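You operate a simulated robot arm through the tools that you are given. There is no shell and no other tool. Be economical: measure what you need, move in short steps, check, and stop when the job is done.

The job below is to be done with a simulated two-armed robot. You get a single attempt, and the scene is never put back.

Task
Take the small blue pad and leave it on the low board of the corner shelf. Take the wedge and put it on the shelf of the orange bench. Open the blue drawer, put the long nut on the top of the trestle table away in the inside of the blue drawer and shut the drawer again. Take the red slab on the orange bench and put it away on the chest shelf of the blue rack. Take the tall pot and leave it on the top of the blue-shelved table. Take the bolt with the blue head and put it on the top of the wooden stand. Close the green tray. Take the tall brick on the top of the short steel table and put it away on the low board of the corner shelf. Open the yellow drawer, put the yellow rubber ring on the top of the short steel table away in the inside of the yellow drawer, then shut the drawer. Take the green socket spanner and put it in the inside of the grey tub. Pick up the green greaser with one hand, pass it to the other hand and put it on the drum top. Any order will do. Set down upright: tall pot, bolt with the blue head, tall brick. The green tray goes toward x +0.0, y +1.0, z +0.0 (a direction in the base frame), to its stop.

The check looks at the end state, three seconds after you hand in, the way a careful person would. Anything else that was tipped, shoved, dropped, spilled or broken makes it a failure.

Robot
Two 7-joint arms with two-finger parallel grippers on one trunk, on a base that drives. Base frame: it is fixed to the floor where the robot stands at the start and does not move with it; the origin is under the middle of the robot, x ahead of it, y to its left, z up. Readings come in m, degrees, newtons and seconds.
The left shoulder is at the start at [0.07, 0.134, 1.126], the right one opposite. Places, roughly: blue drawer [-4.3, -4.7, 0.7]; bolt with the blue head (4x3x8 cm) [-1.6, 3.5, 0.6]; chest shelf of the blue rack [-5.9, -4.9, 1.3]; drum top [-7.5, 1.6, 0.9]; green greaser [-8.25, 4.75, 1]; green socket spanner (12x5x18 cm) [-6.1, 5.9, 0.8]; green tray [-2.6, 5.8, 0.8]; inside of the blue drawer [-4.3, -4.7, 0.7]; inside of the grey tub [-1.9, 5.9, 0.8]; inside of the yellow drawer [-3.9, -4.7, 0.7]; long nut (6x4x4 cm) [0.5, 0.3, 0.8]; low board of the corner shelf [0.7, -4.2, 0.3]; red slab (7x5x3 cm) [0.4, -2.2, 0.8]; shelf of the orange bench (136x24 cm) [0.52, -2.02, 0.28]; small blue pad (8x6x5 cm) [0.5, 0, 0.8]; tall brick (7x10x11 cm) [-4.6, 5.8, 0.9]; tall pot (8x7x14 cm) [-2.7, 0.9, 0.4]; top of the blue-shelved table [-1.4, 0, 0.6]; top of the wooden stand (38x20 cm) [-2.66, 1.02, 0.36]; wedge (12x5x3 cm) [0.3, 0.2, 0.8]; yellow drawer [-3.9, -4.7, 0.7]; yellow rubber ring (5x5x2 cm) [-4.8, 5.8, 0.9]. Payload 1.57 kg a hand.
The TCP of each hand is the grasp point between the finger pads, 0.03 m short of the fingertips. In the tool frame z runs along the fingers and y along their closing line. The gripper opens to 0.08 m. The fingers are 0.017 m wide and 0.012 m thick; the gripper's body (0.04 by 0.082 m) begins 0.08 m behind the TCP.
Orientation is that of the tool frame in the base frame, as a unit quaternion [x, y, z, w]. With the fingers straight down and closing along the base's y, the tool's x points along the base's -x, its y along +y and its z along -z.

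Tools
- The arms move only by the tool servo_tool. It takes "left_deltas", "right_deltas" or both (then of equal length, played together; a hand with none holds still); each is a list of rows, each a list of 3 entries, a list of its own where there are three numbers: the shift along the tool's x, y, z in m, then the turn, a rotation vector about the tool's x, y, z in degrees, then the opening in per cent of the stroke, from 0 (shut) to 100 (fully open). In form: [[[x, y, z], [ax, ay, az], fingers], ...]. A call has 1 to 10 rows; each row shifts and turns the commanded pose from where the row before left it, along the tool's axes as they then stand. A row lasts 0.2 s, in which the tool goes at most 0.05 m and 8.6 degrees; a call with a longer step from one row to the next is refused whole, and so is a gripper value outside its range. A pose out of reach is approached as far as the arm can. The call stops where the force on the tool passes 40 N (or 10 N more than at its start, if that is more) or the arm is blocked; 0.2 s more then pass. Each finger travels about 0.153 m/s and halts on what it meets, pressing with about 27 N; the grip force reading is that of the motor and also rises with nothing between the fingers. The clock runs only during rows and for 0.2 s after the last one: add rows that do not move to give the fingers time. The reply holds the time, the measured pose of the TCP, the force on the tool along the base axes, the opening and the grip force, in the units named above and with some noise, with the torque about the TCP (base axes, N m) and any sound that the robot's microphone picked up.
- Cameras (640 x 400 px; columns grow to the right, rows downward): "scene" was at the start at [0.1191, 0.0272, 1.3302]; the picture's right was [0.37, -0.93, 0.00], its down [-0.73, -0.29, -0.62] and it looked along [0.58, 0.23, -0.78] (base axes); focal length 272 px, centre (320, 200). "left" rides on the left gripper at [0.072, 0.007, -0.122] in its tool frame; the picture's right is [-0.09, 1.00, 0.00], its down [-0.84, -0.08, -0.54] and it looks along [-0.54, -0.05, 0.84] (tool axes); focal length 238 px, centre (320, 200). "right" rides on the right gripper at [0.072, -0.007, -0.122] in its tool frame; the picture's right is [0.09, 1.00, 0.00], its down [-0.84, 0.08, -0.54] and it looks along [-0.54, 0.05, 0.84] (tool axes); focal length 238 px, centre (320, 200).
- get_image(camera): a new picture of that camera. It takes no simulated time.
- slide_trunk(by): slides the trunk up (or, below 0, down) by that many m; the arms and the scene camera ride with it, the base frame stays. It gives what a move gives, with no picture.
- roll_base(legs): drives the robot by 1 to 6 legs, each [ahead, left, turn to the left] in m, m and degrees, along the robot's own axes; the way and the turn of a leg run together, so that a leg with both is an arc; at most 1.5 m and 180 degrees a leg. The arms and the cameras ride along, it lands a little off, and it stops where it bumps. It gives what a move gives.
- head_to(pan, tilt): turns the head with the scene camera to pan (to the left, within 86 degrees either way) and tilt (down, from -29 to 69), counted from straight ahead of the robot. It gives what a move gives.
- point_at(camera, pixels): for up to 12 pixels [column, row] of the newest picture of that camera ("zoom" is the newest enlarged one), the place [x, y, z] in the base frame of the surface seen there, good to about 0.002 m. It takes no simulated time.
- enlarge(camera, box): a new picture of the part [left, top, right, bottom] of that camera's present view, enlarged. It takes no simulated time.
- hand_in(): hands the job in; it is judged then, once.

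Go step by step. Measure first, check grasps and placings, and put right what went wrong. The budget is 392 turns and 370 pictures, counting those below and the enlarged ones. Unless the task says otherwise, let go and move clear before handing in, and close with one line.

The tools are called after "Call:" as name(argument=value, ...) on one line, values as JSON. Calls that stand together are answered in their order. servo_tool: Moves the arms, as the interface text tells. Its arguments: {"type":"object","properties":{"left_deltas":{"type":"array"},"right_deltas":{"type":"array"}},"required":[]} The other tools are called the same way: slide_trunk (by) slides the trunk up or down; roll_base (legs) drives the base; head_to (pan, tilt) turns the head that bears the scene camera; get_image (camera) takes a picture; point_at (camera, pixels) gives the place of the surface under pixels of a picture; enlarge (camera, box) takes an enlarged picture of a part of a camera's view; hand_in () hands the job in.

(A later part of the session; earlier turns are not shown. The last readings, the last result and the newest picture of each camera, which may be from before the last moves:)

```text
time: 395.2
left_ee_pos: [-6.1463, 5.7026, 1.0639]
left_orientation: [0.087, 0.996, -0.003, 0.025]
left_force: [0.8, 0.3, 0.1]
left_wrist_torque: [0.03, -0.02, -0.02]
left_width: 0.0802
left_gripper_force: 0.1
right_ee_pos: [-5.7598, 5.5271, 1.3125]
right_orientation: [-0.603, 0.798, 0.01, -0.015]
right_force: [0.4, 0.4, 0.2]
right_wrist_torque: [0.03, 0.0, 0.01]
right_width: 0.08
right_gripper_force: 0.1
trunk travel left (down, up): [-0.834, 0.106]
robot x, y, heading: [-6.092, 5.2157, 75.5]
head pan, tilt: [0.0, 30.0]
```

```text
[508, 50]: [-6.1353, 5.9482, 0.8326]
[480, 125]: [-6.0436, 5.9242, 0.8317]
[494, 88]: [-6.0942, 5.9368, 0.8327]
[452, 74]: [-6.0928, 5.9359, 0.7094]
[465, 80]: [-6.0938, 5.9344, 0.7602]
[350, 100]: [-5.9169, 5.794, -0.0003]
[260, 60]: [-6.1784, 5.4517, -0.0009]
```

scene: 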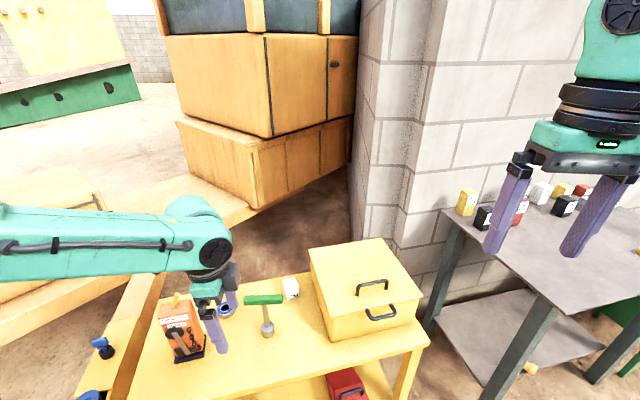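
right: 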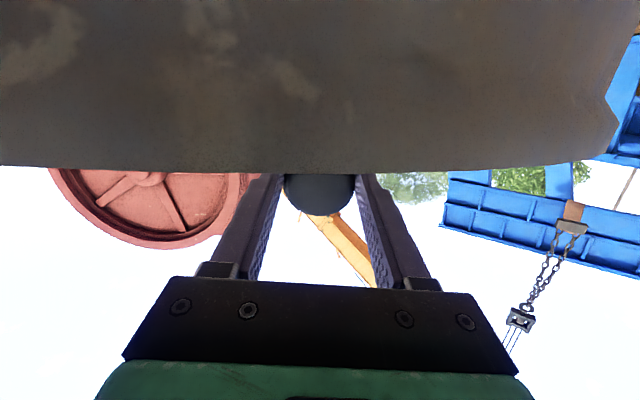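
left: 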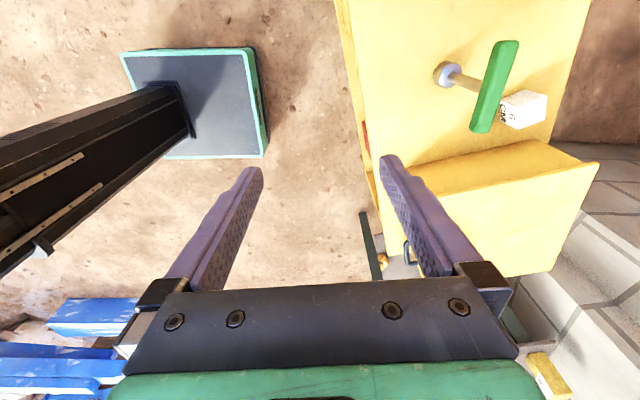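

Call:
point_at(camera="scene", pixels=[[300, 374], [200, 390], [400, 350], [410, 375], [330, 367], [180, 310]])

Call:
slide_trunk(by=-0.14)

```text
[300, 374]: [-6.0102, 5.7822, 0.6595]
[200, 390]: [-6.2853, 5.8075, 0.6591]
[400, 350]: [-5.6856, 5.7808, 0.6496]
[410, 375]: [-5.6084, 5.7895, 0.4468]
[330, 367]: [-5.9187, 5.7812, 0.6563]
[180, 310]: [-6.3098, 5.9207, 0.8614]
```

```text
time: 396.9
left_ee_pos: [-6.1447, 5.7047, 0.9245]
left_orientation: [0.087, 0.996, -0.003, 0.025]
left_force: [-0.3, 0.3, -0.4]
left_wrist_torque: [0.0, -0.03, 0.01]
left_width: 0.0796
left_gripper_force: 0.0
right_ee_pos: [-5.7586, 5.5291, 1.1719]
right_orientation: [-0.603, 0.797, 0.012, -0.015]
right_force: [0.1, -0.1, 0.0]
right_wrist_torque: [0.03, -0.01, -0.02]
right_width: 0.0801
right_gripper_force: 0.1
trunk travel left (down, up): [-0.694, 0.246]
robot x, y, heading: [-6.0896, 5.2172, 75.8]
head pan, tilt: [0.0, 30.0]
```

Call:
roll_base(legs=[[0.235, 0, 0]])

Call:
get_image(camera="left")

Call:
point_at(camera="left", pixels=[[320, 100], [320, 60], [320, 140], [340, 100]])

```text
time: 398.7
left_ee_pos: [-6.087, 5.9341, 0.9244]
left_orientation: [0.089, 0.996, -0.004, 0.025]
left_force: [-1.0, 0.0, 0.6]
left_wrist_torque: [-0.06, -0.01, 0.02]
left_width: 0.0798
left_gripper_force: 0.1
right_ee_pos: [-5.6995, 5.7564, 1.1708]
right_orientation: [-0.602, 0.798, 0.01, -0.016]
right_force: [0.0, -0.6, 0.6]
right_wrist_torque: [0.0, 0.0, 0.03]
right_width: 0.0799
right_gripper_force: 0.1
trunk travel left (down, up): [-0.694, 0.246]
robot x, y, heading: [-6.0322, 5.4431, 75.5]
head pan, tilt: [0.0, 30.0]
```

```text
243 pictures are left
```

left: 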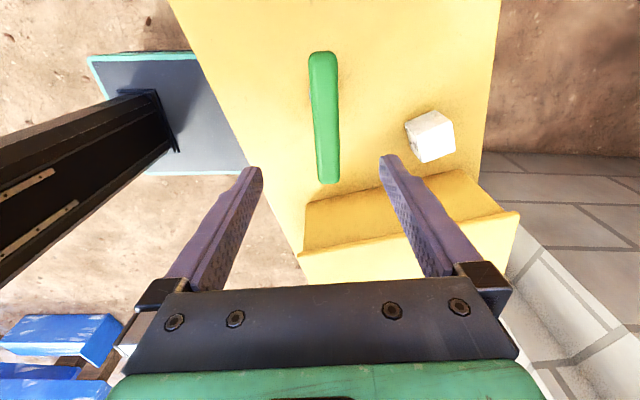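

```text
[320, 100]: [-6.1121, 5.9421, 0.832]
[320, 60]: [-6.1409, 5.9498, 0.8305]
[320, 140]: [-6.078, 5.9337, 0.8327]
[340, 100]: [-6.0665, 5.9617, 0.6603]
```

Call:
servo_tool(left_deltas=[[[0, 0, 0.033], [0, 0, 4.5], 100], [[0, 0, 0.033], [0, 0, 0], 100], [[0, 0, 0.033], [0, 0, 0], 100], [[0, 0, 0], [0, 0, 0], 100], [[0, 0, 0], [0, 0, 0], 40], [[0, 0, 0], [0, 0, 0], 0], [[0, 0, 0], [0, 0, 0], 0], [[0, 0, 0], [0, 0, 0], 0]])

Call:
slide_trunk(by=0.2)

Call:
get_image(camera="left")

Call:
get_image(camera="scene")

```text
time: 400.5
left_ee_pos: [-6.0812, 5.9349, 0.8238]
left_orientation: [0.128, 0.991, -0.002, 0.026]
left_force: [-0.3, 0.0, -0.1]
left_wrist_torque: [-0.11, 0.04, -0.01]
left_width: 0.024
left_gripper_force: 27.4
right_ee_pos: [-5.6998, 5.7578, 1.1714]
right_orientation: [-0.602, 0.798, 0.01, -0.015]
right_force: [0.5, 0.3, -0.6]
right_wrist_torque: [0.0, -0.01, -0.04]
right_width: 0.0799
right_gripper_force: 0.1
trunk travel left (down, up): [-0.694, 0.246]
robot x, y, heading: [-6.0316, 5.4457, 75.6]
head pan, tilt: [0.0, 30.0]
```

```text
time: 402.6
left_ee_pos: [-6.0818, 5.9344, 1.023]
left_orientation: [0.128, 0.991, -0.001, 0.026]
left_force: [0.2, 0.4, -4.4]
left_wrist_torque: [0.0, 0.01, -0.03]
left_width: 0.0235
left_gripper_force: 26.8
right_ee_pos: [-5.701, 5.7578, 1.3712]
right_orientation: [-0.602, 0.798, 0.009, -0.016]
right_force: [-0.4, -0.1, 0.1]
right_wrist_torque: [-0.01, -0.01, -0.03]
right_width: 0.0801
right_gripper_force: 0.1
trunk travel left (down, up): [-0.894, 0.046]
robot x, y, heading: [-6.0364, 5.4431, 75.7]
head pan, tilt: [0.0, 30.0]
```

```text
242 pictures are left
```

left: 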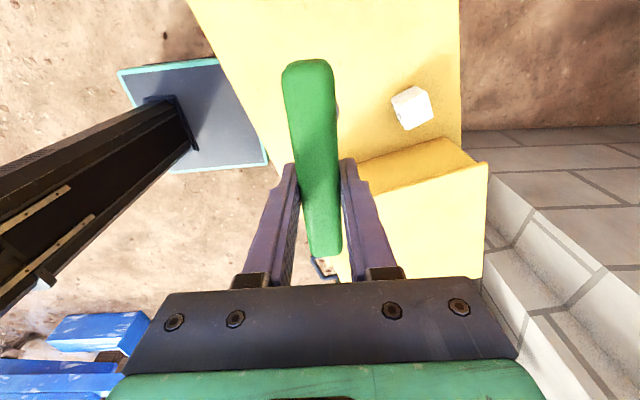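

```text
241 pictures are left
```

scene: 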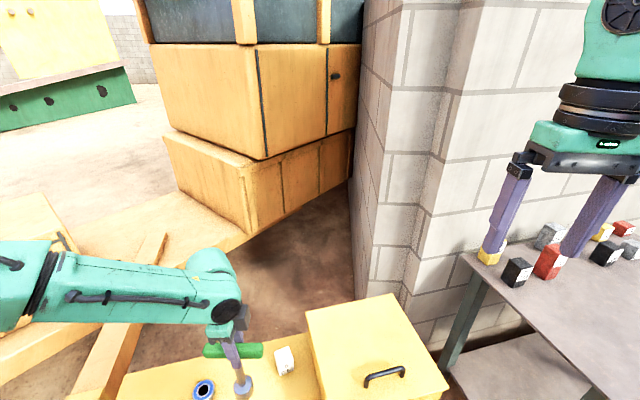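

Spanner is held by its handle. I'll back away and look east along the wall.

Call:
roll_base(legs=[[-0.75, 0, 0], [0, 0, 14.4]])

Call:
head_to(pan=-75, tilt=20)

Call:
get_image(camera="scene")

```text
time: 407.6
left_ee_pos: [-6.3925, 5.1661, 1.0237]
left_orientation: [-0.008, 1.0, 0.001, 0.026]
left_force: [0.0, 0.3, -4.0]
left_wrist_torque: [0.03, 0.0, -0.03]
left_width: 0.0238
left_gripper_force: 26.9
right_ee_pos: [-5.9779, 5.0985, 1.3709]
right_orientation: [-0.704, 0.71, 0.008, -0.018]
right_force: [0.1, 0.1, 0.3]
right_wrist_torque: [-0.03, 0.0, -0.03]
right_width: 0.0802
right_gripper_force: 0.1
trunk travel left (down, up): [-0.894, 0.046]
robot x, y, heading: [-6.2188, 4.7051, 91.2]
head pan, tilt: [0.0, 30.0]
```

```text
time: 409.1
left_ee_pos: [-6.3932, 5.1658, 1.023]
left_orientation: [-0.007, 1.0, 0.001, 0.026]
left_force: [0.1, -0.5, -4.3]
left_wrist_torque: [0.01, 0.0, 0.0]
left_width: 0.0237
left_gripper_force: 27.1
right_ee_pos: [-5.9798, 5.098, 1.3714]
right_orientation: [-0.703, 0.711, 0.008, -0.017]
right_force: [-0.6, 0.9, 0.3]
right_wrist_torque: [-0.01, -0.03, -0.02]
right_width: 0.08
right_gripper_force: 0.0
trunk travel left (down, up): [-0.894, 0.046]
robot x, y, heading: [-6.2176, 4.7096, 91.2]
head pan, tilt: [-75.0, 20.0]
```

```text
240 pictures are left
```

scene: 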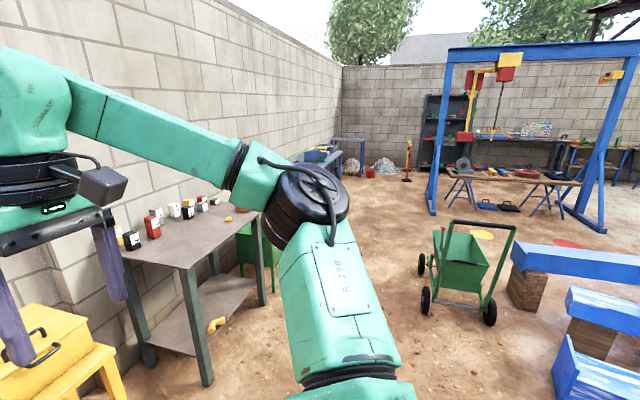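

Call:
point_at(camera="scene", pixels=[[425, 310], [420, 270], [490, 315], [515, 300], [205, 380], [263, 300], [345, 160], [430, 210], [375, 220], [570, 380], [320, 150]])

Call:
enlarge(camera="scene", box=[230, 120, 430, 220])

```text
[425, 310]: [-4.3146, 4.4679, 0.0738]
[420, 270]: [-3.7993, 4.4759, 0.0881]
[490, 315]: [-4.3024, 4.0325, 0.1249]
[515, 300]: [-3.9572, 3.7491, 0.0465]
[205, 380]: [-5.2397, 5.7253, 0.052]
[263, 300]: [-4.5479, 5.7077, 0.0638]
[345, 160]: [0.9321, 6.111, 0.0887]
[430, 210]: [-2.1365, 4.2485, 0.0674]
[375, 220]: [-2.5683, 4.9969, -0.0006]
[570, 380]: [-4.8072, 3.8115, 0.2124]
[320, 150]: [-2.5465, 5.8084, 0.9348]
```

```text
3.20 times, centred on (330, 170) of scene
```

zoom: 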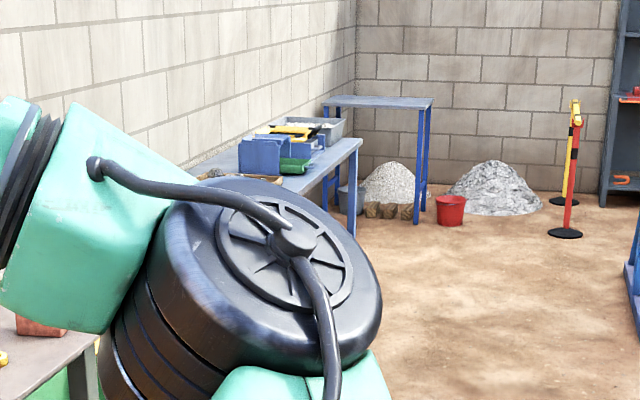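

Call:
roll_base(legs=[[0, 0, -1.2], [0.3, 0, 0], [0, -1.4, 0], [0, -1.4, 0], [0, -0.95, 0]])

Call:
head_to(pan=0, tilt=40)

Call:
get_image(camera="scene")

```text
time: 429.2
left_ee_pos: [-2.6355, 5.4059, 1.0227]
left_orientation: [0.017, 1.0, 0.0, 0.027]
left_force: [0.4, -0.4, -4.4]
left_wrist_torque: [-0.01, 0.0, 0.0]
left_width: 0.0241
left_gripper_force: 26.9
right_ee_pos: [-2.2263, 5.3175, 1.3715]
right_orientation: [-0.687, 0.727, 0.008, -0.016]
right_force: [0.5, -0.6, 0.7]
right_wrist_torque: [-0.01, -0.04, 0.01]
right_width: 0.0801
right_gripper_force: 0.2
trunk travel left (down, up): [-0.894, 0.046]
robot x, y, heading: [-2.4861, 4.9376, 88.4]
head pan, tilt: [-75.0, 20.0]
```

```text
time: 430.6
left_ee_pos: [-2.6355, 5.4062, 1.0233]
left_orientation: [0.017, 1.0, 0.001, 0.025]
left_force: [0.1, -0.7, -4.0]
left_wrist_torque: [0.03, -0.04, 0.01]
left_width: 0.0236
left_gripper_force: 27.1
right_ee_pos: [-2.2251, 5.3168, 1.3727]
right_orientation: [-0.687, 0.727, 0.008, -0.017]
right_force: [-0.2, -0.1, 0.1]
right_wrist_torque: [0.0, 0.02, -0.03]
right_width: 0.0799
right_gripper_force: 0.0
trunk travel left (down, up): [-0.894, 0.046]
robot x, y, heading: [-2.4825, 4.9373, 88.5]
head pan, tilt: [0.0, 40.0]
```

```text
238 pictures are left
```

scene: 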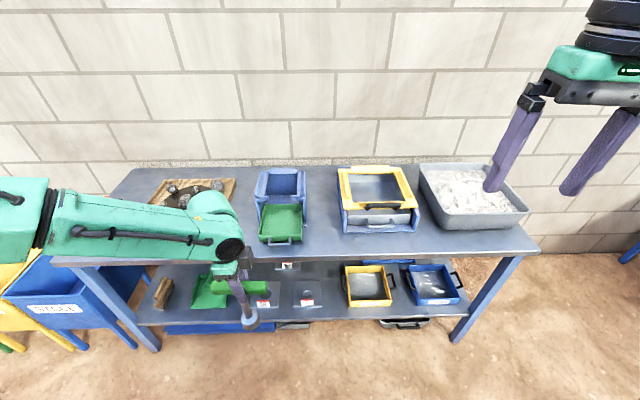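

Call:
enlarge(camera="scene", box=[230, 150, 540, 270])

Call:
point_at(camera="zoom", pixels=[[55, 190], [155, 190], [105, 195], [60, 115], [150, 115], [105, 150], [105, 60], [50, 60], [160, 60], [105, 140], [440, 150], [600, 120]])

```text
2.06 times, centred on (385, 210) of scene
```

zoom: 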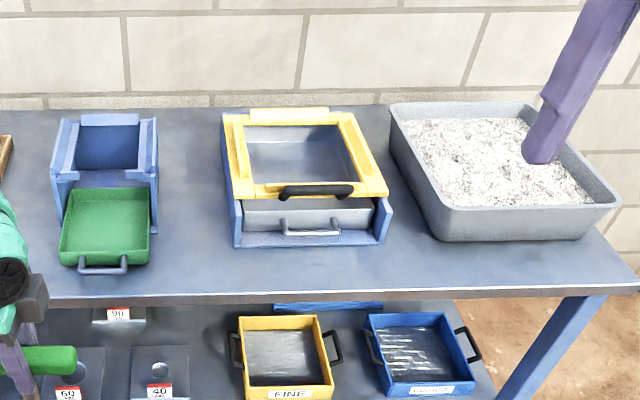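

```text
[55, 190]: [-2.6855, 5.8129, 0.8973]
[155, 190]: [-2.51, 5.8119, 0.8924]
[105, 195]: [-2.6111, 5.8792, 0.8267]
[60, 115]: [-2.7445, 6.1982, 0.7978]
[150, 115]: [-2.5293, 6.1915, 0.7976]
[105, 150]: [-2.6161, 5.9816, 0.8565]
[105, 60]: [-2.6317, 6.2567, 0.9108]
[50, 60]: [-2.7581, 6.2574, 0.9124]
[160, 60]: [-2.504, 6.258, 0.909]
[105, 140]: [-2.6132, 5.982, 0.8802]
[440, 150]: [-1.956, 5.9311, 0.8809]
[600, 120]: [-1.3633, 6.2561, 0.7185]
```

Call:
point_at(camera="zoom", pixels=[[103, 268], [82, 258], [126, 258], [105, 250], [70, 235], [140, 235], [105, 225], [105, 180], [60, 200], [152, 200], [105, 285], [500, 165]])

```text
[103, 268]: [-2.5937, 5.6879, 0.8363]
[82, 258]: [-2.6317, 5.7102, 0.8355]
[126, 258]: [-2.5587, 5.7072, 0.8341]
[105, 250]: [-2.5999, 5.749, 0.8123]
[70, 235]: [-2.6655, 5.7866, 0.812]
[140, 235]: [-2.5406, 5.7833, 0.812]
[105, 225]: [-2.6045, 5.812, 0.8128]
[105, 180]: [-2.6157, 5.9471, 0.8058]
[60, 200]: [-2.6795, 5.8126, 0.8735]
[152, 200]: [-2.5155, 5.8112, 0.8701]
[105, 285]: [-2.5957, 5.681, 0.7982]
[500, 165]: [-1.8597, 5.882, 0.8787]
```

Plan: spanner first into the tub, then the tray. Measuring the tub rim and contents.

Call:
point_at(camera="zoom", pixels=[[440, 205], [500, 208], [615, 205], [398, 110], [460, 104], [530, 106], [450, 190], [520, 195], [420, 125], [470, 130], [540, 130], [400, 303]])

Call:
servo_tool(left_deltas=[[[0, 0, -0.035], [0, 0, 0], 0], [[0, 0, -0.035], [0, 0, 0], 0], [[0, 0, -0.035], [0, 0, 0], 0], [[0, 0, 0], [0, 0, 0], 0]])

```text
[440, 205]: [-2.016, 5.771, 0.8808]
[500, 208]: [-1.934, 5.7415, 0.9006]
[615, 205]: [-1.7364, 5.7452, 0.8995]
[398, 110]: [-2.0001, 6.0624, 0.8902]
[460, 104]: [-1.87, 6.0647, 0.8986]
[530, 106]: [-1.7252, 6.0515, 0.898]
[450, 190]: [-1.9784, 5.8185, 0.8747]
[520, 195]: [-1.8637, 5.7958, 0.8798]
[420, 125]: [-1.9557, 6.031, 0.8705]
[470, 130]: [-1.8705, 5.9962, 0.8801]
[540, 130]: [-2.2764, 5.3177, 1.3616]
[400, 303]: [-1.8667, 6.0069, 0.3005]
```

```text
time: 431.6
left_ee_pos: [-2.6387, 5.4039, 1.1269]
left_orientation: [0.017, 1.0, 0.0, 0.026]
left_force: [0.1, 0.1, -3.6]
left_wrist_torque: [0.02, -0.02, 0.02]
left_width: 0.0238
left_gripper_force: 26.8
right_ee_pos: [-2.224, 5.3187, 1.3716]
right_orientation: [-0.687, 0.726, 0.008, -0.018]
right_force: [1.4, -0.9, -0.8]
right_wrist_torque: [0.03, -0.01, 0.02]
right_width: 0.08
right_gripper_force: 0.1
trunk travel left (down, up): [-0.894, 0.046]
robot x, y, heading: [-2.4832, 4.9384, 88.2]
head pan, tilt: [0.0, 40.0]
```

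Call:
roll_base(legs=[[0, -0.75, 0], [0.42, 0, 0]])

Call:
get_image(camera="scene")

Call:
get_image(camera="left")

```text
time: 437.8
left_ee_pos: [-1.9038, 5.7976, 1.1285]
left_orientation: [0.014, 1.0, 0.001, 0.026]
left_force: [0.7, 0.2, -4.5]
left_wrist_torque: [-0.01, 0.0, -0.01]
left_width: 0.0238
left_gripper_force: 26.9
right_ee_pos: [-1.489, 5.7146, 1.3719]
right_orientation: [-0.689, 0.724, 0.009, -0.016]
right_force: [0.1, -0.7, 0.2]
right_wrist_torque: [0.03, 0.0, -0.01]
right_width: 0.0802
right_gripper_force: 0.1
trunk travel left (down, up): [-0.894, 0.046]
robot x, y, heading: [-1.7432, 5.3352, 88.8]
head pan, tilt: [0.0, 40.0]
```

```text
236 pictures are left
```

scene: 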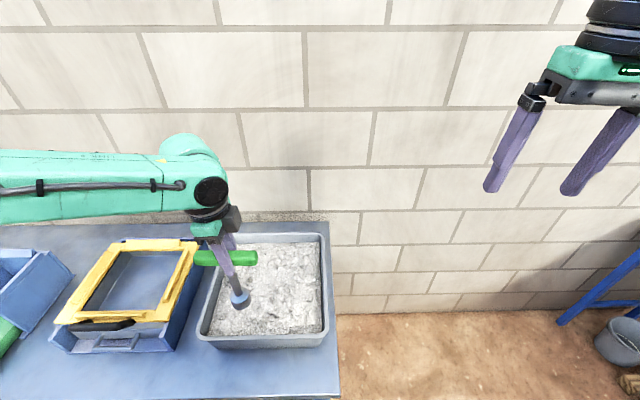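

```text
235 pictures are left
```

left: 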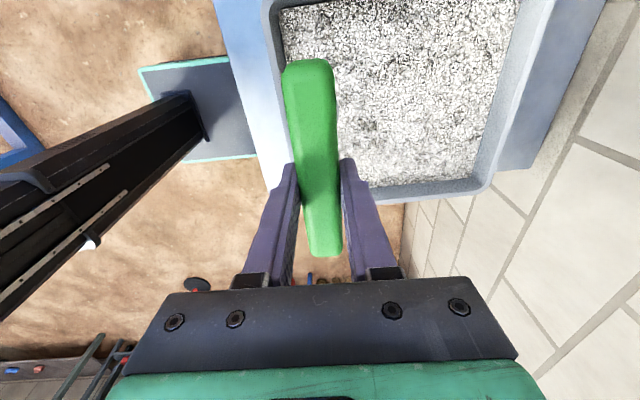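

Call:
roll_base(legs=[[0.13, -0.02, 0]])

Call:
servo_tool(left_deltas=[[[0, 0.02, 0.02], [0, 0, 0], 0], [[0, 0.02, 0.02], [0, 0, 0], 0], [[0, 0, 0.015], [0, 0, 0], 0], [[0, 0, 0.01], [0, 0, 0], 0]])

Call:
get_image(camera="scene")

```text
time: 439.2
left_ee_pos: [-1.8827, 5.926, 1.124]
left_orientation: [0.012, 1.0, -0.004, 0.024]
left_force: [0.3, 0.2, -4.6]
left_wrist_torque: [-0.04, -0.04, 0.01]
left_width: 0.0238
left_gripper_force: 27.1
right_ee_pos: [-1.4639, 5.8467, 1.3697]
right_orientation: [-0.69, 0.723, 0.007, -0.018]
right_force: [-0.2, 0.9, 0.2]
right_wrist_torque: [-0.09, 0.06, 0.01]
right_width: 0.0803
right_gripper_force: 0.1
trunk travel left (down, up): [-0.894, 0.046]
robot x, y, heading: [-1.718, 5.4583, 88.7]
head pan, tilt: [0.0, 40.0]
stopped in leg 1: the robot was blocked; the commanded pose is now the measured one
```

```text
time: 440.2
left_ee_pos: [-1.8785, 5.9616, 1.0629]
left_orientation: [0.012, 1.0, 0.001, 0.026]
left_force: [0.2, 1.1, -3.4]
left_wrist_torque: [-0.01, -0.05, -0.01]
left_width: 0.0239
left_gripper_force: 27.3
right_ee_pos: [-1.4671, 5.8376, 1.3722]
right_orientation: [-0.691, 0.723, 0.008, -0.016]
right_force: [-0.2, -1.0, 0.1]
right_wrist_torque: [0.05, 0.01, 0.0]
right_width: 0.0801
right_gripper_force: 0.1
trunk travel left (down, up): [-0.894, 0.046]
robot x, y, heading: [-1.7215, 5.4555, 89.0]
head pan, tilt: [0.0, 40.0]
```

```text
234 pictures are left
```

scene: 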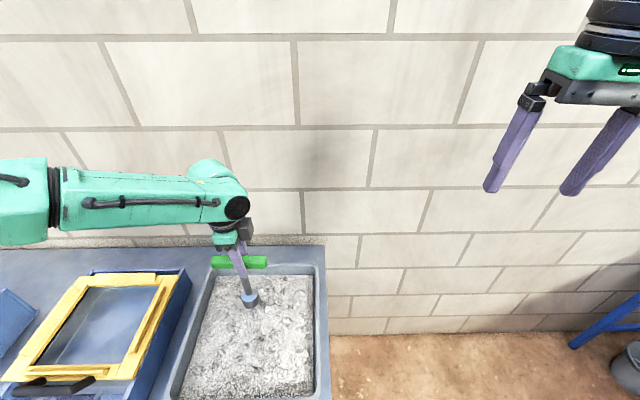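

Call:
servo_tool(left_deltas=[[[0, 0, 0.015], [0, 0, 0], 0], [[0, -0.022, 0.002], [0, 0, 0], 0], [[0, -0.021, 0.004], [0, 0, 0], 0], [[0, -0.02, 0.007], [0, 0, 0], 0], [[0, -0.0195, 0.0095], [0, 0, 0], 0], [[0, -0.0345, 0.026], [0, 0, 0], 0], [[0, -0.026, 0.033], [0, 0, 0], 0], [[0, -0.014, 0.025], [0, 0, 0], 0]])

Call:
get_image(camera="scene")

Call:
get_image(camera="left")

```text
time: 442.0
left_ee_pos: [-1.8703, 5.8114, 0.9497]
left_orientation: [0.015, 0.999, 0.011, 0.028]
left_force: [-1.9, -4.5, 28.3]
left_wrist_torque: [-0.82, -0.1, 0.06]
left_width: 0.0236
left_gripper_force: 27.4
right_ee_pos: [-1.4644, 5.8367, 1.3717]
right_orientation: [-0.69, 0.724, 0.01, -0.016]
right_force: [0.2, 0.6, 0.6]
right_wrist_torque: [-0.01, 0.01, 0.02]
right_width: 0.0798
right_gripper_force: 0.2
trunk travel left (down, up): [-0.894, 0.046]
robot x, y, heading: [-1.717, 5.4591, 88.9]
head pan, tilt: [0.0, 40.0]
stopped in row 8 (left hand): the force on the tool passed its limit (the readings are from after the stop); the commanded pose is now the measured one
```

```text
233 pictures are left
```

scene: 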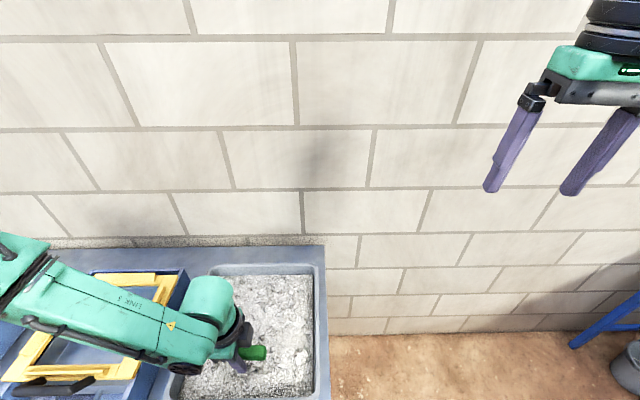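

```text
232 pictures are left
```

left: 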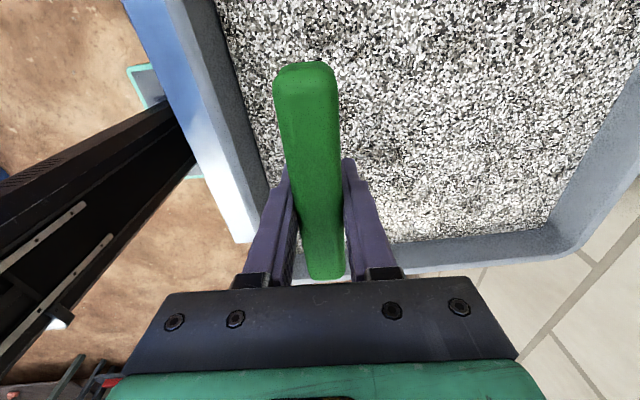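

Call:
servo_tool(left_deltas=[[[0, 0, 0], [0, 0, 0], 36], [[0, 0, 0], [0, 0, 0], 45], [[0, 0, 0], [0, 0, 0], 70], [[0, 0, 0], [0, 0, 0], 80], [[0, 0, -0.03], [0, 0, 0], 80], [[0, 0, -0.05], [0, 0, 0], 80], [[0, 0, -0.05], [0, 0, 0], 80]])

Call:
roll_base(legs=[[-0.35, 0, 0]])

Call:
get_image(camera="scene")

```text
time: 443.6
left_ee_pos: [-1.8782, 5.8093, 1.0803]
left_orientation: [0.015, 0.999, 0.008, 0.028]
left_force: [-0.4, -0.2, 0.3]
left_wrist_torque: [0.0, 0.03, 0.01]
left_width: 0.0639
left_gripper_force: 0.1
right_ee_pos: [-1.4673, 5.8375, 1.372]
right_orientation: [-0.69, 0.723, 0.009, -0.014]
right_force: [0.3, 1.0, 0.1]
right_wrist_torque: [-0.01, 0.02, -0.01]
right_width: 0.0801
right_gripper_force: 0.1
trunk travel left (down, up): [-0.894, 0.046]
robot x, y, heading: [-1.7208, 5.4584, 88.8]
head pan, tilt: [0.0, 40.0]
```

```text
time: 445.9
left_ee_pos: [-1.8845, 5.4661, 1.078]
left_orientation: [0.015, 0.999, 0.006, 0.027]
left_force: [0.4, 0.6, 0.3]
left_wrist_torque: [-0.03, 0.01, 0.02]
left_width: 0.0641
left_gripper_force: 0.1
right_ee_pos: [-1.4732, 5.4955, 1.3704]
right_orientation: [-0.69, 0.723, 0.007, -0.018]
right_force: [0.1, 0.6, -1.9]
right_wrist_torque: [-0.02, -0.02, -0.01]
right_width: 0.08
right_gripper_force: 0.0
trunk travel left (down, up): [-0.894, 0.046]
robot x, y, heading: [-1.7267, 5.1115, 89.0]
head pan, tilt: [0.0, 40.0]
```

```text
231 pictures are left
```

scene: 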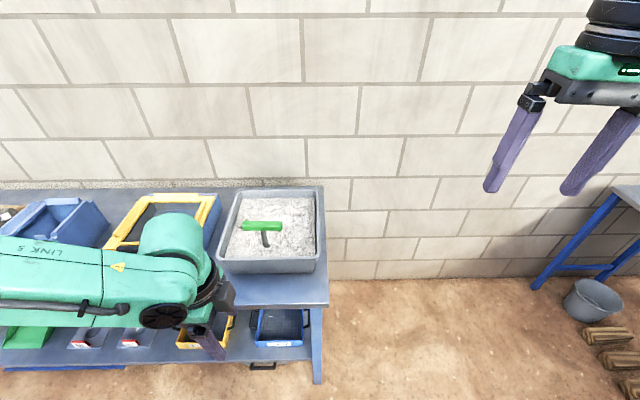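

Spanner lies in the tub (262,228). Next I close the left fingers and push the green tray with the base.

Call:
servo_tool(left_deltas=[[[0, 0, 0], [0, 0, 0], 30], [[0, 0, 0], [0, 0, 0], 0], [[0, 0, 0], [0, 0, 0], 0]])

Call:
roll_base(legs=[[0, 0.71, 0]])

Call:
slide_trunk(by=-0.232)

Call:
get_image(camera="scene")

Call:
get_image(camera="left")

```text
time: 446.7
left_ee_pos: [-1.8841, 5.4614, 1.0789]
left_orientation: [0.015, 0.999, 0.01, 0.028]
left_force: [0.5, 0.5, 0.3]
left_wrist_torque: [0.02, -0.02, 0.0]
left_width: 0.0
left_gripper_force: 21.1
right_ee_pos: [-1.4742, 5.4923, 1.3725]
right_orientation: [-0.69, 0.723, 0.008, -0.016]
right_force: [0.2, -1.3, 0.3]
right_wrist_torque: [0.03, 0.01, 0.01]
right_width: 0.0799
right_gripper_force: 0.1
trunk travel left (down, up): [-0.894, 0.046]
robot x, y, heading: [-1.7246, 5.1123, 88.8]
head pan, tilt: [0.0, 40.0]
```

```text
time: 450.5
left_ee_pos: [-2.5829, 5.4759, 1.0786]
left_orientation: [0.015, 0.999, 0.009, 0.027]
left_force: [-1.0, -0.5, 0.5]
left_wrist_torque: [0.04, 0.02, -0.01]
left_width: 0.0
left_gripper_force: 21.3
right_ee_pos: [-2.1727, 5.5056, 1.371]
right_orientation: [-0.69, 0.723, 0.009, -0.016]
right_force: [0.6, 0.2, 0.6]
right_wrist_torque: [-0.01, 0.02, 0.0]
right_width: 0.08
right_gripper_force: 0.0
trunk travel left (down, up): [-0.894, 0.046]
robot x, y, heading: [-2.4254, 5.1217, 89.2]
head pan, tilt: [0.0, 40.0]
```

```text
time: 452.9
left_ee_pos: [-2.5853, 5.4773, 0.8479]
left_orientation: [0.014, 0.999, 0.008, 0.028]
left_force: [0.2, 0.0, -0.5]
left_wrist_torque: [0.02, -0.01, 0.03]
left_width: 0.0
left_gripper_force: 21.7
right_ee_pos: [-2.1727, 5.5055, 1.1391]
right_orientation: [-0.69, 0.724, 0.008, -0.016]
right_force: [0.8, -0.2, 0.6]
right_wrist_torque: [0.01, -0.01, 0.0]
right_width: 0.0801
right_gripper_force: 0.1
trunk travel left (down, up): [-0.662, 0.278]
robot x, y, heading: [-2.427, 5.1211, 89.0]
head pan, tilt: [0.0, 40.0]
```

```text
230 pictures are left
```

scene: 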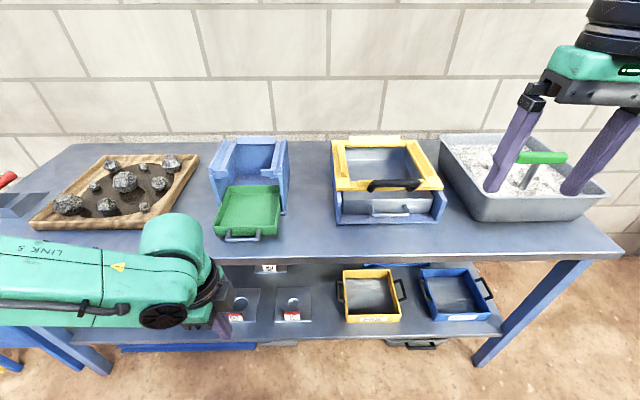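

```text
229 pictures are left
```

left: 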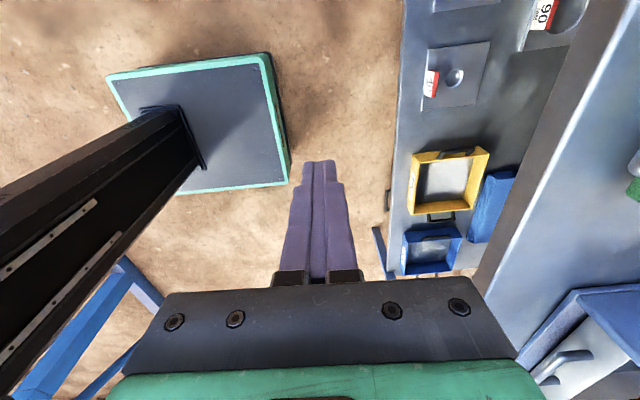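

Call:
roll_base(legs=[[0.19, 0.008, 0]])

Call:
roll_base(legs=[[0.06, 0, 0]])

Call:
get_image(camera="scene")

```text
time: 454.5
left_ee_pos: [-2.5893, 5.6584, 0.8471]
left_orientation: [0.014, 0.999, 0.008, 0.027]
left_force: [-0.1, 0.3, -0.2]
left_wrist_torque: [0.01, 0.03, -0.01]
left_width: 0.0
left_gripper_force: 21.3
right_ee_pos: [-2.1779, 5.6852, 1.1397]
right_orientation: [-0.69, 0.723, 0.009, -0.017]
right_force: [-0.5, -0.5, 0.2]
right_wrist_torque: [0.01, 0.0, -0.01]
right_width: 0.0799
right_gripper_force: 0.0
trunk travel left (down, up): [-0.662, 0.278]
robot x, y, heading: [-2.4291, 5.306, 88.9]
head pan, tilt: [0.0, 40.0]
```

```text
time: 455.4
left_ee_pos: [-2.5881, 5.7153, 0.8467]
left_orientation: [0.016, 0.999, 0.009, 0.029]
left_force: [0.7, -0.9, 0.1]
left_wrist_torque: [0.0, 0.0, 0.01]
left_width: 0.0
left_gripper_force: 21.1
right_ee_pos: [-2.1767, 5.742, 1.1406]
right_orientation: [-0.69, 0.723, 0.01, -0.016]
right_force: [0.1, -0.3, 0.4]
right_wrist_torque: [0.02, -0.02, -0.01]
right_width: 0.0801
right_gripper_force: 0.0
trunk travel left (down, up): [-0.662, 0.278]
robot x, y, heading: [-2.4277, 5.3626, 88.7]
head pan, tilt: [0.0, 40.0]
```

```text
228 pictures are left
```

scene: 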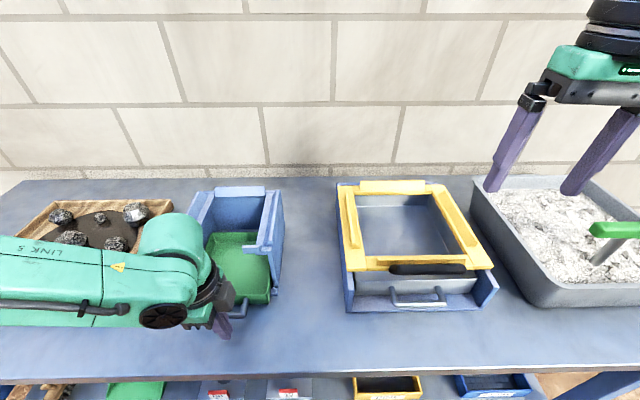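

Call:
roll_base(legs=[[0.05, 0, 0]])

Call:
servo_tool(left_deltas=[[[0, 0.012, 0], [0, 0, 0], 0], [[0, 0.012, 0], [0, 0, 0], 0], [[0, 0.012, 0], [0, 0, 0], 0], [[0, 0.012, 0], [0, 0, 0], 0], [[0, 0.012, 0], [0, 0, 0], 0], [[0, 0.012, 0], [0, 0, 0], 0]])

Call:
get_image(camera="scene")

```text
time: 456.5
left_ee_pos: [-2.5884, 5.7655, 0.8456]
left_orientation: [0.014, 1.0, 0.001, 0.026]
left_force: [-0.3, 0.3, 0.1]
left_wrist_torque: [-0.01, -0.01, 0.01]
left_width: 0.0
left_gripper_force: 21.5
right_ee_pos: [-2.1755, 5.7996, 1.1388]
right_orientation: [-0.691, 0.723, 0.007, -0.016]
right_force: [0.0, -1.0, -0.1]
right_wrist_torque: [-0.01, -0.01, 0.03]
right_width: 0.0799
right_gripper_force: 0.0
trunk travel left (down, up): [-0.662, 0.278]
robot x, y, heading: [-2.4286, 5.4131, 89.2]
head pan, tilt: [0.0, 40.0]
stopped in leg 1: the force on the tool passed its limit (the readings are from after the stop); the commanded pose is now the measured one
```

```text
time: 457.1
left_ee_pos: [-2.5858, 5.7692, 0.8458]
left_orientation: [0.014, 1.0, -0.011, 0.024]
left_force: [-1.2, -24.7, 21.3]
left_wrist_torque: [-0.13, 0.05, 0.05]
left_width: 0.0
left_gripper_force: 21.1
right_ee_pos: [-2.1765, 5.7932, 1.1402]
right_orientation: [-0.691, 0.723, 0.009, -0.016]
right_force: [0.0, 0.5, -0.2]
right_wrist_torque: [-0.05, 0.01, 0.0]
right_width: 0.08
right_gripper_force: 0.1
trunk travel left (down, up): [-0.662, 0.278]
robot x, y, heading: [-2.4282, 5.4156, 89.3]
head pan, tilt: [0.0, 40.0]
stopped in row 2 (left hand): the force on the tool passed its limit (the readings are from after the stop); the commanded pose is now the measured one
```

```text
227 pictures are left
```

scene: 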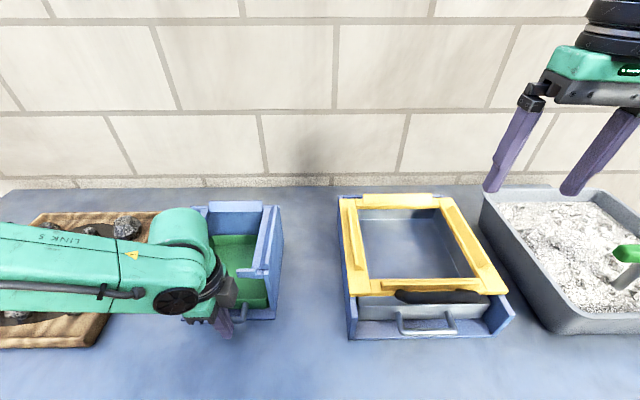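

Call:
roll_base(legs=[[-0.4, 0, 0]])

Call:
get_image(camera="scene")

Call:
enlarge(camera="scene", box=[180, 120, 320, 260])

```text
time: 459.6
left_ee_pos: [-2.5954, 5.3835, 0.8431]
left_orientation: [0.011, 1.0, -0.009, 0.024]
left_force: [0.3, -0.7, 0.0]
left_wrist_torque: [-0.01, 0.01, -0.01]
left_width: 0.0
left_gripper_force: 21.0
right_ee_pos: [-2.1841, 5.4085, 1.1396]
right_orientation: [-0.694, 0.72, 0.007, -0.016]
right_force: [0.3, 0.7, -0.1]
right_wrist_torque: [0.0, 0.01, -0.01]
right_width: 0.0801
right_gripper_force: 0.1
trunk travel left (down, up): [-0.662, 0.278]
robot x, y, heading: [-2.4329, 5.022, 89.2]
head pan, tilt: [0.0, 40.0]
```

```text
226 pictures are left
```

scene: 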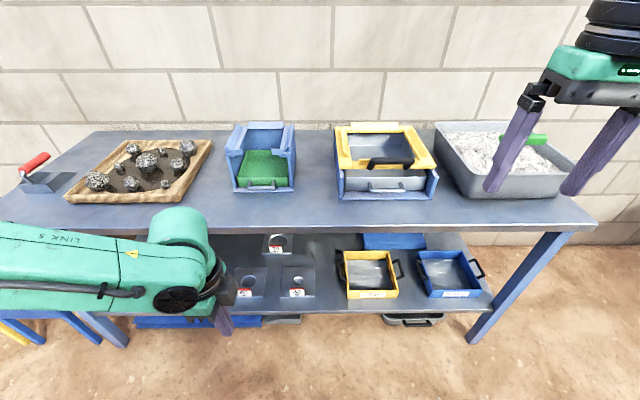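

```text
2.86 times, centred on (250, 190) of scene
```

zoom: 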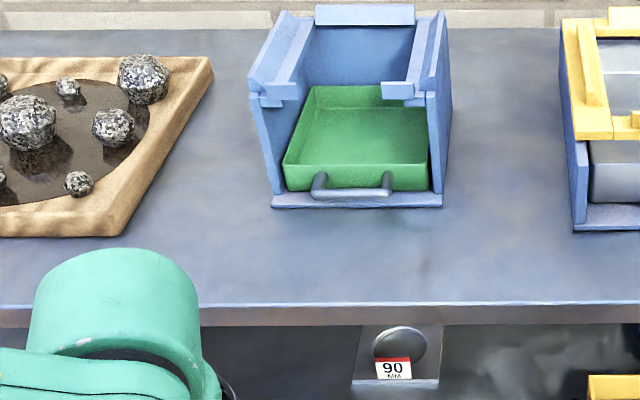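

Call:
point_at(camera="zoom", pixels=[[355, 195], [355, 178], [290, 190], [300, 201], [430, 200], [360, 115], [360, 90], [360, 75], [265, 100], [265, 175], [420, 165], [355, 207]])

```text
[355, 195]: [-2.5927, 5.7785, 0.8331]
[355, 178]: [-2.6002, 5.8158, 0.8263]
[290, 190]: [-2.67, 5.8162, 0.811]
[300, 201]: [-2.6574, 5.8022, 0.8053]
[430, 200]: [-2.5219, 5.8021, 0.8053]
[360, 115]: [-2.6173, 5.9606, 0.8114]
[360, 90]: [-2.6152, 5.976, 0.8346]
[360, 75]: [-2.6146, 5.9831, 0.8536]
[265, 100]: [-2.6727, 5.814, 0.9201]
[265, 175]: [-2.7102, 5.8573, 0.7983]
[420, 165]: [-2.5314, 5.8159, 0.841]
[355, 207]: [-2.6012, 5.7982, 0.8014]
```

Green tray is in flush (front y 5.816, back against the housing). Next brick and ring on the steel table; reorient the left hand to forward tilt and drive there.

Call:
servo_tool(left_deltas=[[[0, 0, -0.01], [0, 0, -8.5], 100], [[0, 0, -0.01], [0, 0, -8.5], 100], [[0, 0, -0.01], [0, 0, -8.5], 100], [[0, 0, -0.01], [0, 0, -8.5], 100], [[0, 0, -0.01], [0, 0, -8.5], 100], [[0, 0, -0.01], [0, 0, -8.5], 100], [[0, 0, -0.01], [0, 0, -8.5], 100], [[0, 0, -0.01], [0, 0, -8.5], 100], [[0, 0, -0.01], [0, 0, -8.5], 100], [[0, 0, -0.01], [0, 0, -8.5], 100]])

Call:
servo_tool(left_deltas=[[[0, 0, 0], [0, 0, -5], 100], [[0, 0, 0], [0, -8, 0], 100], [[0, 0, 0], [0, -8, 0], 100], [[0, 0, 0], [0, -8, 0], 100], [[0, 0, 0], [0, -8, 0], 100], [[0, 0, 0], [0, -8, 0], 100], [[0, 0, 0], [0, -5, 0], 100]])

Call:
roll_base(legs=[[0, 1.2, 0], [0, 1.0, 0]])

Call:
get_image(camera="scene")

```text
time: 461.8
left_ee_pos: [-2.599, 5.3856, 0.9436]
left_orientation: [-0.668, 0.743, -0.024, 0.012]
left_force: [-0.8, 0.2, 0.6]
left_wrist_torque: [0.02, 0.0, 0.05]
left_width: 0.08
left_gripper_force: 0.1
right_ee_pos: [-2.1842, 5.4085, 1.1393]
right_orientation: [-0.693, 0.721, 0.008, -0.016]
right_force: [-0.5, 0.0, -0.7]
right_wrist_torque: [0.03, 0.02, -0.01]
right_width: 0.0796
right_gripper_force: 0.1
trunk travel left (down, up): [-0.662, 0.278]
robot x, y, heading: [-2.4312, 5.0241, 89.6]
head pan, tilt: [0.0, 40.0]
```

```text
time: 463.4
left_ee_pos: [-2.5802, 5.4695, 0.9874]
left_orientation: [-0.679, 0.683, 0.171, 0.207]
left_force: [-0.4, -0.3, -0.3]
left_wrist_torque: [0.0, -0.01, 0.0]
left_width: 0.0803
left_gripper_force: 0.0
left hand out of reach, approached as far as the arm can: row 3, 4, 5, 6, 7
right_ee_pos: [-2.1868, 5.4085, 1.1393]
right_orientation: [-0.693, 0.721, 0.008, -0.016]
right_force: [0.1, 0.4, 0.3]
right_wrist_torque: [0.0, -0.02, -0.03]
right_width: 0.08
right_gripper_force: 0.0
trunk travel left (down, up): [-0.662, 0.278]
robot x, y, heading: [-2.4335, 5.0214, 89.4]
head pan, tilt: [0.0, 40.0]
```

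```text
time: 474.2
left_ee_pos: [-4.7833, 5.509, 0.987]
left_orientation: [-0.681, 0.682, 0.169, 0.206]
left_force: [-1.0, 0.3, 0.7]
left_wrist_torque: [0.01, 0.03, -0.05]
left_width: 0.08
left_gripper_force: 0.2
right_ee_pos: [-4.3889, 5.4499, 1.1403]
right_orientation: [-0.695, 0.719, 0.008, -0.016]
right_force: [-0.4, 0.4, 0.1]
right_wrist_torque: [0.01, 0.01, -0.03]
right_width: 0.0798
right_gripper_force: 0.0
trunk travel left (down, up): [-0.662, 0.278]
robot x, y, heading: [-4.6382, 5.0638, 89.8]
head pan, tilt: [0.0, 40.0]
```

```text
224 pictures are left
```

scene: 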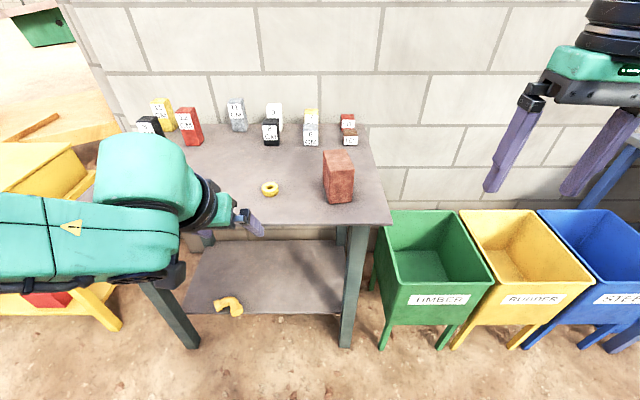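

Call:
enlarge(camera="scene", box=[240, 120, 400, 240])

Call:
point_at(camera="zoom", pixels=[[335, 130], [395, 122], [435, 185], [452, 190], [345, 205], [350, 310], [440, 320], [375, 160], [115, 270], [115, 258], [95, 275], [135, 275]])

```text
3.33 times, centred on (320, 180) of scene
```

zoom: 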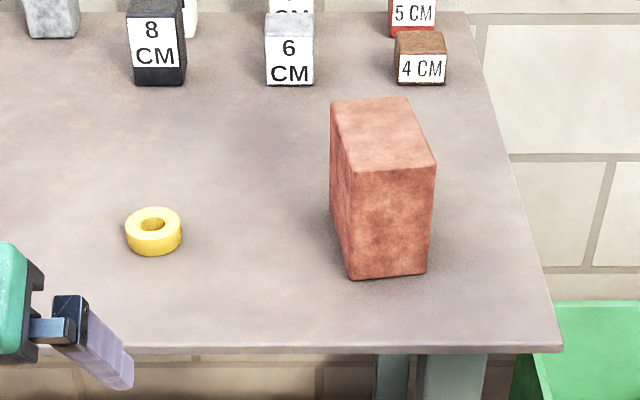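

```text
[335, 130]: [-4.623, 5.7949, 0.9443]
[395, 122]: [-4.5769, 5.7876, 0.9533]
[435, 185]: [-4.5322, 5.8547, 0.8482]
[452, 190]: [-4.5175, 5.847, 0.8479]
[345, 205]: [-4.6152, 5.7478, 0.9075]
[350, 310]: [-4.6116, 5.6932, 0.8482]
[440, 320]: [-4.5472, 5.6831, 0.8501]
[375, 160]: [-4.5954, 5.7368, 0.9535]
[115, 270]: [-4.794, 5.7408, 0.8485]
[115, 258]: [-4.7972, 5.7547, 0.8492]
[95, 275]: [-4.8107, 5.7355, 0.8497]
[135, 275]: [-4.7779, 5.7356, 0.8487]
```

Call:
point_at(camera="zoom", pixels=[[334, 106], [405, 100], [430, 162], [352, 168], [355, 270], [422, 264], [153, 212], [140, 240], [170, 240], [130, 225], [178, 225], [153, 252]])

```text
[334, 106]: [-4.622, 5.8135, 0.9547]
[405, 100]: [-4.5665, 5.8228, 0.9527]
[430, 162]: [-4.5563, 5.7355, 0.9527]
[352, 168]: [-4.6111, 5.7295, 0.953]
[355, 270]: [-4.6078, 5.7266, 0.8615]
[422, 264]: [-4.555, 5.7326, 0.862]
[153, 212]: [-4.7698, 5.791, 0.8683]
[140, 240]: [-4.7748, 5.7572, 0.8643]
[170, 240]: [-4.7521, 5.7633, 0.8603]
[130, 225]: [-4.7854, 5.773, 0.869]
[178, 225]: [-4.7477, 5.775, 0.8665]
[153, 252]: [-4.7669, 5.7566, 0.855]
```

Call:
roll_base(legs=[[0, 0, 13], [0.0, -0.348, 0], [0.1, 0, 0]])

Call:
servo_tool(left_deltas=[[[0, 0, -0.02], [0, -3, 0], 100], [[0, 0, -0.01], [0, -3, 0], 100], [[0, 0, 0], [0, -3, 0], 100], [[0, 0, 0], [0, 0, 0], 100]])

Call:
get_image(camera="left")

Call:
get_image(camera="scene")

```text
time: 478.0
left_ee_pos: [-4.5665, 5.637, 0.9869]
left_orientation: [0.753, -0.601, -0.192, -0.186]
left_force: [0.2, 0.0, 0.0]
left_wrist_torque: [0.0, -0.02, -0.03]
left_width: 0.0801
left_gripper_force: 0.0
right_ee_pos: [-4.1694, 5.6648, 1.1401]
right_orientation: [0.771, -0.637, -0.006, 0.017]
right_force: [-0.2, -0.8, -0.2]
right_wrist_torque: [0.03, 0.01, 0.0]
right_width: 0.0798
right_gripper_force: 0.0
trunk travel left (down, up): [-0.662, 0.278]
robot x, y, heading: [-4.3243, 5.2357, 102.6]
head pan, tilt: [0.0, 40.0]
```

```text
time: 479.0
left_ee_pos: [-4.5669, 5.6316, 0.995]
left_orientation: [0.75, -0.599, -0.202, -0.194]
left_force: [0.2, 0.0, 0.1]
left_wrist_torque: [-0.02, 0.03, -0.02]
left_width: 0.0798
left_gripper_force: 0.1
left hand out of reach, approached as far as the arm can: row 1, 2, 3
right_ee_pos: [-4.1677, 5.6655, 1.1397]
right_orientation: [0.771, -0.637, -0.006, 0.016]
right_force: [-0.3, -0.4, -0.2]
right_wrist_torque: [-0.03, -0.02, 0.0]
right_width: 0.0799
right_gripper_force: 0.0
trunk travel left (down, up): [-0.662, 0.278]
robot x, y, heading: [-4.327, 5.2325, 102.5]
head pan, tilt: [0.0, 40.0]
```

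```text
222 pictures are left
```

left: 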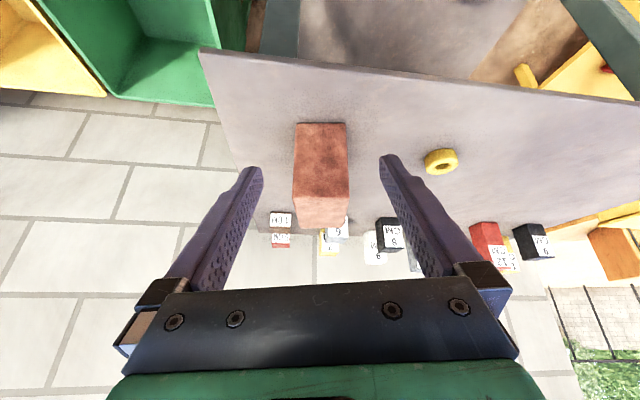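

```text
221 pictures are left
```

scene: 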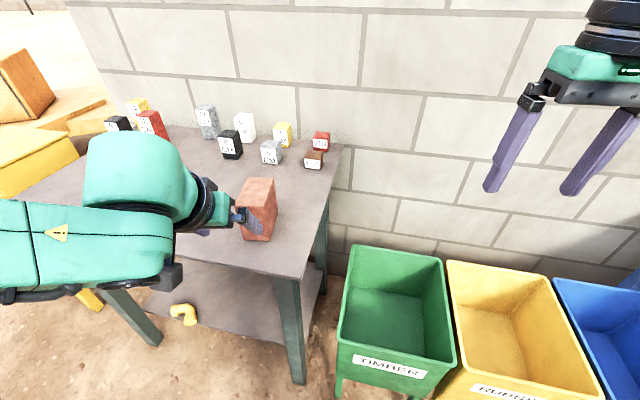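

Call:
servo_tool(left_deltas=[[[0, 0, 0], [0, 0, 4.5], 100], [[0, 0, 0], [0, 0, 0], 100]])

Call:
roll_base(legs=[[0.14, -0.009, 0]])

Call:
get_image(camera="left")

```text
time: 479.6
left_ee_pos: [-4.5654, 5.6328, 0.9952]
left_orientation: [0.726, -0.628, -0.21, -0.185]
left_force: [0.4, 0.8, 0.3]
left_wrist_torque: [0.02, -0.02, 0.01]
left_width: 0.08
left_gripper_force: 0.0
right_ee_pos: [-4.1696, 5.6667, 1.1381]
right_orientation: [0.771, -0.636, -0.005, 0.017]
right_force: [0.4, -0.1, 0.4]
right_wrist_torque: [-0.02, 0.0, -0.01]
right_width: 0.0801
right_gripper_force: 0.1
trunk travel left (down, up): [-0.662, 0.278]
robot x, y, heading: [-4.3237, 5.235, 102.7]
head pan, tilt: [0.0, 40.0]
```

```text
time: 481.0
left_ee_pos: [-4.5889, 5.7702, 0.9962]
left_orientation: [0.726, -0.627, -0.21, -0.187]
left_force: [-0.3, 0.4, -0.6]
left_wrist_torque: [-0.02, 0.0, 0.01]
left_width: 0.0801
left_gripper_force: 0.1
right_ee_pos: [-4.1909, 5.8032, 1.1405]
right_orientation: [0.771, -0.636, -0.007, 0.016]
right_force: [-0.2, 0.4, -0.3]
right_wrist_torque: [0.02, -0.01, -0.01]
right_width: 0.0801
right_gripper_force: 0.1
trunk travel left (down, up): [-0.662, 0.278]
robot x, y, heading: [-4.3484, 5.3742, 102.7]
head pan, tilt: [0.0, 40.0]
```

```text
220 pictures are left
```

left: 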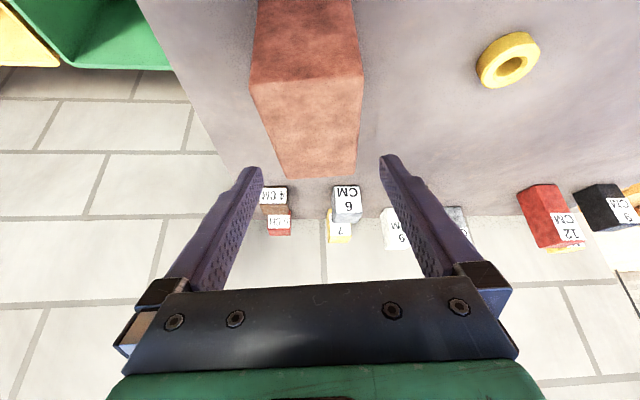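

Call:
point_at(camera="left", pixels=[[256, 88], [358, 80], [287, 170], [353, 170], [310, 120], [263, 60]])

```text
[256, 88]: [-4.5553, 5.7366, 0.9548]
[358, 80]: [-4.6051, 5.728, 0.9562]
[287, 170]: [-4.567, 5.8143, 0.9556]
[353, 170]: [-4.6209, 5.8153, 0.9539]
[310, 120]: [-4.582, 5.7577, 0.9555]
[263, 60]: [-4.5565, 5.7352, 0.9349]
```

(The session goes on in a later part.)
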